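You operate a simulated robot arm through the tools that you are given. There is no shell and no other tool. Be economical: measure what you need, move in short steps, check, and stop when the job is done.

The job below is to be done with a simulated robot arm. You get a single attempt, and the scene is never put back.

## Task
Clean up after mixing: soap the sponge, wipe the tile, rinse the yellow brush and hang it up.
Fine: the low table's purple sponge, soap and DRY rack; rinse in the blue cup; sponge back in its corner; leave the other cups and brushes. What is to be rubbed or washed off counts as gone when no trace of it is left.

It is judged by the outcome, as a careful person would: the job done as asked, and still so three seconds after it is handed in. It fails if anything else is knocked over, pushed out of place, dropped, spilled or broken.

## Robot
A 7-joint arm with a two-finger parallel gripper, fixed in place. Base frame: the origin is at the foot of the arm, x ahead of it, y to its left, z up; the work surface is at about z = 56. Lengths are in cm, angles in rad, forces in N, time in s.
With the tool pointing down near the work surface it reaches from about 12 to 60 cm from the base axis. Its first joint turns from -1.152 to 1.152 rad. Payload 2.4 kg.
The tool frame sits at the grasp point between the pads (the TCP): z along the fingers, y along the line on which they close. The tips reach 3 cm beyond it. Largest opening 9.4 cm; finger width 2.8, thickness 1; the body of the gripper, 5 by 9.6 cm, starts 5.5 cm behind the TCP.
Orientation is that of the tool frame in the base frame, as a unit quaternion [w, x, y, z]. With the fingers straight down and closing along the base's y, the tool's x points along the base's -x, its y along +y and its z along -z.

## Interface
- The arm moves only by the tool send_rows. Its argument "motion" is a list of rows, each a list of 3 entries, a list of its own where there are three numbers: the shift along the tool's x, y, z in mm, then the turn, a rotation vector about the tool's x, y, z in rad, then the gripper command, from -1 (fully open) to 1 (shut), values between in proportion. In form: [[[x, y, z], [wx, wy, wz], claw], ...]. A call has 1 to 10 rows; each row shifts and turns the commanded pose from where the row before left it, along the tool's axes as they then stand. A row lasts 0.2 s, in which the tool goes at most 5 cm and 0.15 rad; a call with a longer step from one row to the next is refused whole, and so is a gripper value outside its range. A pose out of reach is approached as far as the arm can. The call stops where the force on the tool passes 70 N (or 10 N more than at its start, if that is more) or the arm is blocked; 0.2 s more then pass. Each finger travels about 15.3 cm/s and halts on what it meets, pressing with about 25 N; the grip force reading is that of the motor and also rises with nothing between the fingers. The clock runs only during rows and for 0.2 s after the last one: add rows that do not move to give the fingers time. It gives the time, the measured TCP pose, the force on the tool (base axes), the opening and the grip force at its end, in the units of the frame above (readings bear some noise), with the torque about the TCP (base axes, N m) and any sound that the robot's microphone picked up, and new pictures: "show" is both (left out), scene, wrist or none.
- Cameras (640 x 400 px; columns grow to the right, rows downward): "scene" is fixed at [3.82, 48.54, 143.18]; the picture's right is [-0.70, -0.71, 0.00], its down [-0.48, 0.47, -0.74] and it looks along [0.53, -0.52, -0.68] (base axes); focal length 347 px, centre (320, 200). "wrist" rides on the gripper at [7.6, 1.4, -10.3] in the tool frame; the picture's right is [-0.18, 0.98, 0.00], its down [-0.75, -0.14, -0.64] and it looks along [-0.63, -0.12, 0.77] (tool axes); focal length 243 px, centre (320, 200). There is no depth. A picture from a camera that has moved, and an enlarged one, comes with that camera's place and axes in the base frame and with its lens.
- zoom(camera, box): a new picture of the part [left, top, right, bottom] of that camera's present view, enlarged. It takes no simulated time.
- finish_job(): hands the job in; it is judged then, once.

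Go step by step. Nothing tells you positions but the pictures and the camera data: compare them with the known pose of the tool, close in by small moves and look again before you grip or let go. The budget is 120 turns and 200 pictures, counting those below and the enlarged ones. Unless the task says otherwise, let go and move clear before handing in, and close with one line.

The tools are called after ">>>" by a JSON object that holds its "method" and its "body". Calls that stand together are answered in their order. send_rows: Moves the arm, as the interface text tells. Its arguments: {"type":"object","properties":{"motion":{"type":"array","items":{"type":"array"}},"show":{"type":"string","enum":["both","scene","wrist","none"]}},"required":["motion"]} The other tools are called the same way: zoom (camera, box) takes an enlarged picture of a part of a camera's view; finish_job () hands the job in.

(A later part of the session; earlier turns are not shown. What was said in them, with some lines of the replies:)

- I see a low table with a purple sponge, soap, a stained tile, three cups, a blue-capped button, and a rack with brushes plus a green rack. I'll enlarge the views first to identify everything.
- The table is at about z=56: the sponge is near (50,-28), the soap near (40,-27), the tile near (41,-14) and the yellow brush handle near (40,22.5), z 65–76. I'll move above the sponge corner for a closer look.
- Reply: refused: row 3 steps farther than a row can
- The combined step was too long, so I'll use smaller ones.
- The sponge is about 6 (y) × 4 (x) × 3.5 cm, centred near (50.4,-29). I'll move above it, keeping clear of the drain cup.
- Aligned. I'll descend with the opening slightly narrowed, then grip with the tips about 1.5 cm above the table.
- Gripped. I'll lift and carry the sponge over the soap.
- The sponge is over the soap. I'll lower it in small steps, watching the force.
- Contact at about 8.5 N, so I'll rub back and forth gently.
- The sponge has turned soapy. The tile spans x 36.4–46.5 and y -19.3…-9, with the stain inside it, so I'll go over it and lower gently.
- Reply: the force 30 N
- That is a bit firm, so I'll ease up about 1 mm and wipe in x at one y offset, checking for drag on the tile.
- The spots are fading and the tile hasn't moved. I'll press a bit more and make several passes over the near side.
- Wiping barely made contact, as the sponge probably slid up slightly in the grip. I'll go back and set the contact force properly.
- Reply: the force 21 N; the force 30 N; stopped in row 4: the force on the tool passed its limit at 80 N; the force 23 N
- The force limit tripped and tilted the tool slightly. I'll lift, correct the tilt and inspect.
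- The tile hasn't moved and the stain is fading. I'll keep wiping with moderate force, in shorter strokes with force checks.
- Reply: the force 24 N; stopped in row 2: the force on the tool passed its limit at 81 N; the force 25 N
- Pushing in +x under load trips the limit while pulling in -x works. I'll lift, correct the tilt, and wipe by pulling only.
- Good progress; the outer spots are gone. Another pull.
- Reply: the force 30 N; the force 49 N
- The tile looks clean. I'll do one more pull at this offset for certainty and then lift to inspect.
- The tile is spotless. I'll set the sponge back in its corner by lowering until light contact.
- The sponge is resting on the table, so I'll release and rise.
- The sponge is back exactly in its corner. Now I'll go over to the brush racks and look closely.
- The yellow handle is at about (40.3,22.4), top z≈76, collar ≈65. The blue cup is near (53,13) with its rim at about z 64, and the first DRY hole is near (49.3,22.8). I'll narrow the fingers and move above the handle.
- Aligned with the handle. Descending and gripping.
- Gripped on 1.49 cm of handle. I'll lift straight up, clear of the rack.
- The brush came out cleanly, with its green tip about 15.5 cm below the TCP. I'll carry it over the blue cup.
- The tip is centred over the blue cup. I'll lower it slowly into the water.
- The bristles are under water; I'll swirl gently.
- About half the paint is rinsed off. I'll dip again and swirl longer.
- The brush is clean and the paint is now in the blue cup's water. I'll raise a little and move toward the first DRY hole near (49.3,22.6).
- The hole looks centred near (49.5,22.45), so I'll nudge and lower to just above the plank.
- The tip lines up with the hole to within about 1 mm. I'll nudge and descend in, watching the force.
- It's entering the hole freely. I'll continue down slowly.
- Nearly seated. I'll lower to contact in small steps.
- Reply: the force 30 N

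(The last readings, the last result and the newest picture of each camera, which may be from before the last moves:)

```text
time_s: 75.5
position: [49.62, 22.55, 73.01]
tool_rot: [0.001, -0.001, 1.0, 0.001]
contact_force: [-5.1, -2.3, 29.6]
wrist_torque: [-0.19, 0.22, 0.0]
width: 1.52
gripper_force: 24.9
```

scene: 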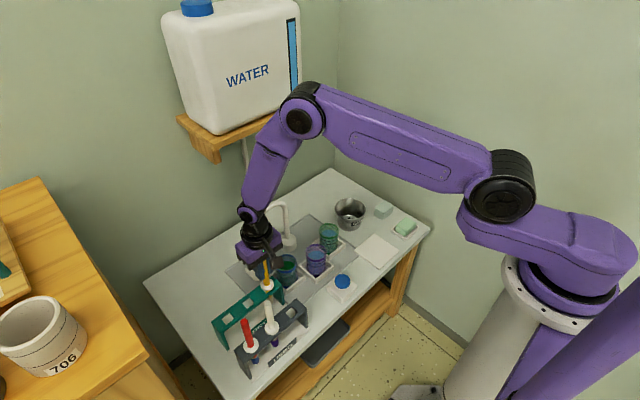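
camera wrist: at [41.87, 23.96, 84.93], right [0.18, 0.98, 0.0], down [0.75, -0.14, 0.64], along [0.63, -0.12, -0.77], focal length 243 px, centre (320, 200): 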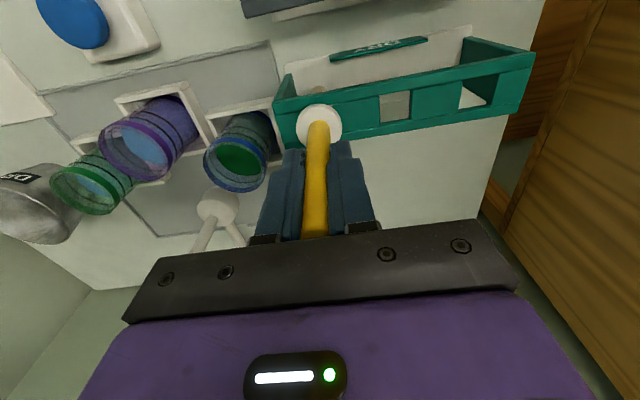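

The collar is seated. I'll ease off, open the fingers, and rise straight up.

>>> {"method": "send_rows", "body": {"motion": [[[0, 0, -1.5], [0, 0, 0], 0.9], [[0, 0, 0], [0, 0, 0], 0.5], [[0, 0, 0], [0, 0, 0], 0.1], [[0, 0, 0], [0, 0, 0], 0.0], [[0, 0, 0], [0, 0, 0], 0.0]]}}

>>> {"method": "zoom", "body": {"camera": "scene", "box": [235, 235, 315, 315]}}

```text
time_s: 76.7
position: [49.43, 22.55, 73.08]
tool_rot: [-0.001, -0.001, 1.0, 0.0]
contact_force: [1.1, -0.4, -0.1]
wrist_torque: [-0.02, -0.03, 0.01]
width: 4.7
gripper_force: 0.0
camera wrist: at [41.89, 23.95, 83.3], right [0.18, 0.98, 0.0], down [0.75, -0.14, 0.64], along [0.63, -0.12, -0.77], focal length 243 px, centre (320, 200)
```

scene: 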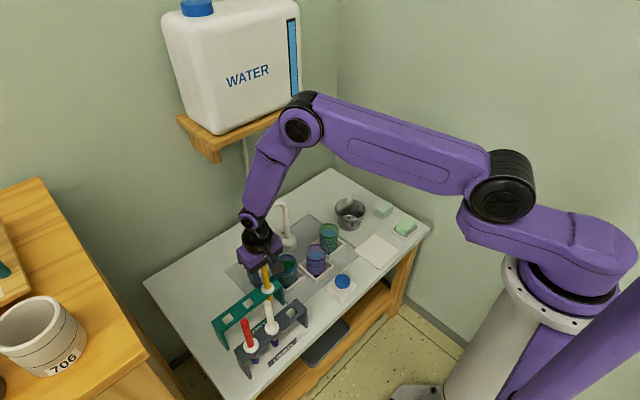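
wrist: 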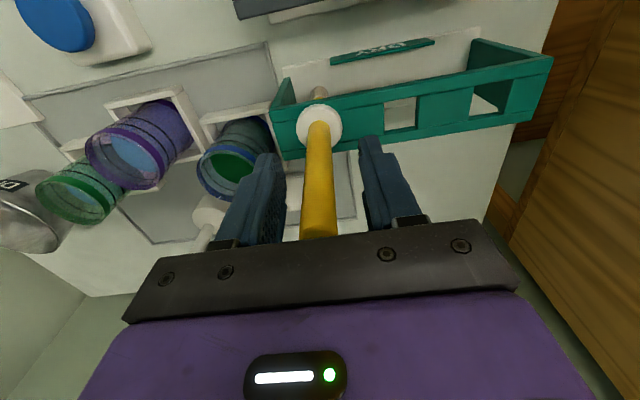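

```text
5.00 times, centred on (275, 275) of scene
camera zoom: at [3.82, 48.54, 143.18], right [-0.7, -0.71, 0.0], down [-0.48, 0.47, -0.74], along [0.53, -0.52, -0.68], focal length 1736 px, centre (545, -175)
```

zoom: 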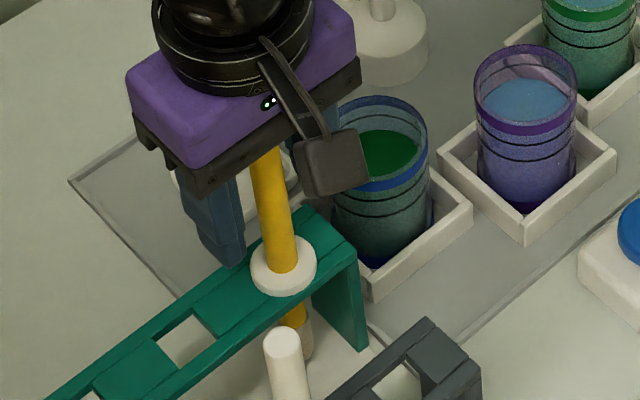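

The brush hangs upright on its own, so I'll rise straight up and back off.

>>> {"method": "send_rows", "body": {"motion": [[[0, 0, -20], [0, 0, 0], 0.0], [[0, 0, -35], [0, 0, 0], 0.0], [[0, 0, -40], [0, 0, 0], 0.0], [[0, 0, -45], [0, 0, 0], 0.0], [[0, 0, -45], [0, 0, 0], 0.0], [[30, -20, -20], [0, 0, 0], 0.0], [[35, -30, 0], [0, 0, 0], 0.0], [[35, -30, 0], [0, 0, 0], 0.0], [[0, -40, 0], [0, 0, 0], 0.0], [[0, -40, 0], [0, 0, 0], 0.0]]}}

>>> {"method": "zoom", "body": {"camera": "scene", "box": [210, 230, 350, 370]}}

>>> {"method": "zoom", "body": {"camera": "wrist", "box": [100, 0, 540, 240]}}

```text
time_s: 78.9
position: [39.55, 6.5, 93.7]
tool_rot: [0.0, 0.0, 1.0, 0.0]
contact_force: [-0.3, 1.1, 0.6]
wrist_torque: [-0.02, 0.02, 0.0]
width: 4.69
gripper_force: 0.0
camera wrist: at [31.9, 7.86, 103.87], right [0.18, 0.98, 0.0], down [0.75, -0.14, 0.64], along [0.63, -0.12, -0.77], focal length 243 px, centre (320, 200)
```

scene: 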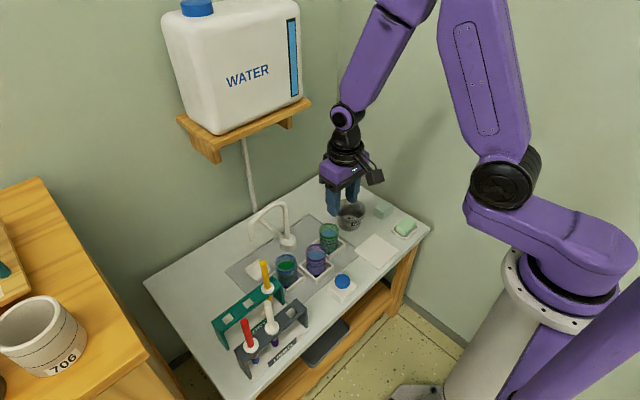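
wrist: 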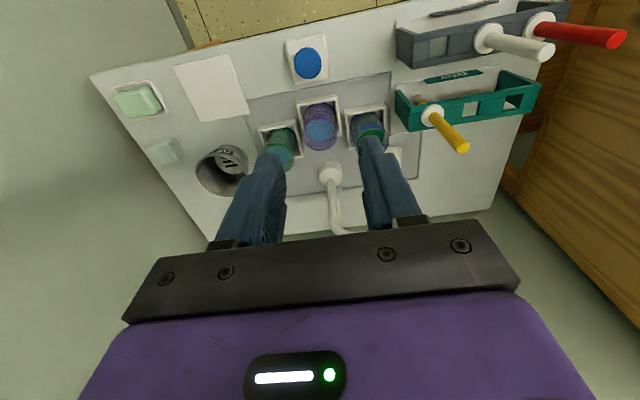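

```text
2.86 times, centred on (280, 300) of scene
camera zoom: at [3.82, 48.54, 143.18], right [-0.7, -0.71, 0.0], down [-0.48, 0.47, -0.74], along [0.53, -0.52, -0.68], focal length 992 px, centre (434, -86)
```

zoom: 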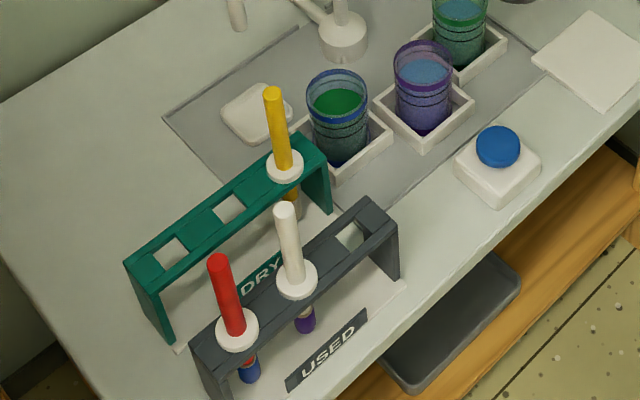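

```text
1.45 times, centred on (320, 120) of wrist
camera zoom: at [31.9, 7.86, 103.87], right [0.18, 0.98, 0.0], down [0.75, -0.14, 0.64], along [0.63, -0.12, -0.77], focal length 353 px, centre (320, 316)
```

zoom: 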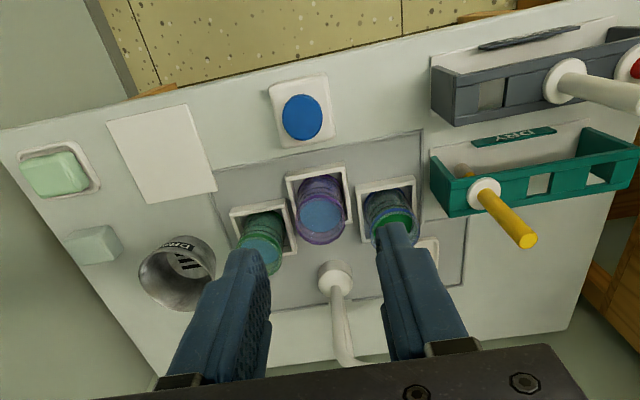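

The tile is clean, the sponge is in its corner, and the rinsed yellow brush hangs in the DRY rack. Everything else is in place and the arm is clear, so I'm handing in.

>>> {"method": "finish_job", "body": {}}

```text
The job is handed in.
```

The job is handed in: I soaped the sponge, wiped the tile clean and put the sponge back in its corner, then rinsed the yellow brush in the blue cup and hung it on the DRY rack.
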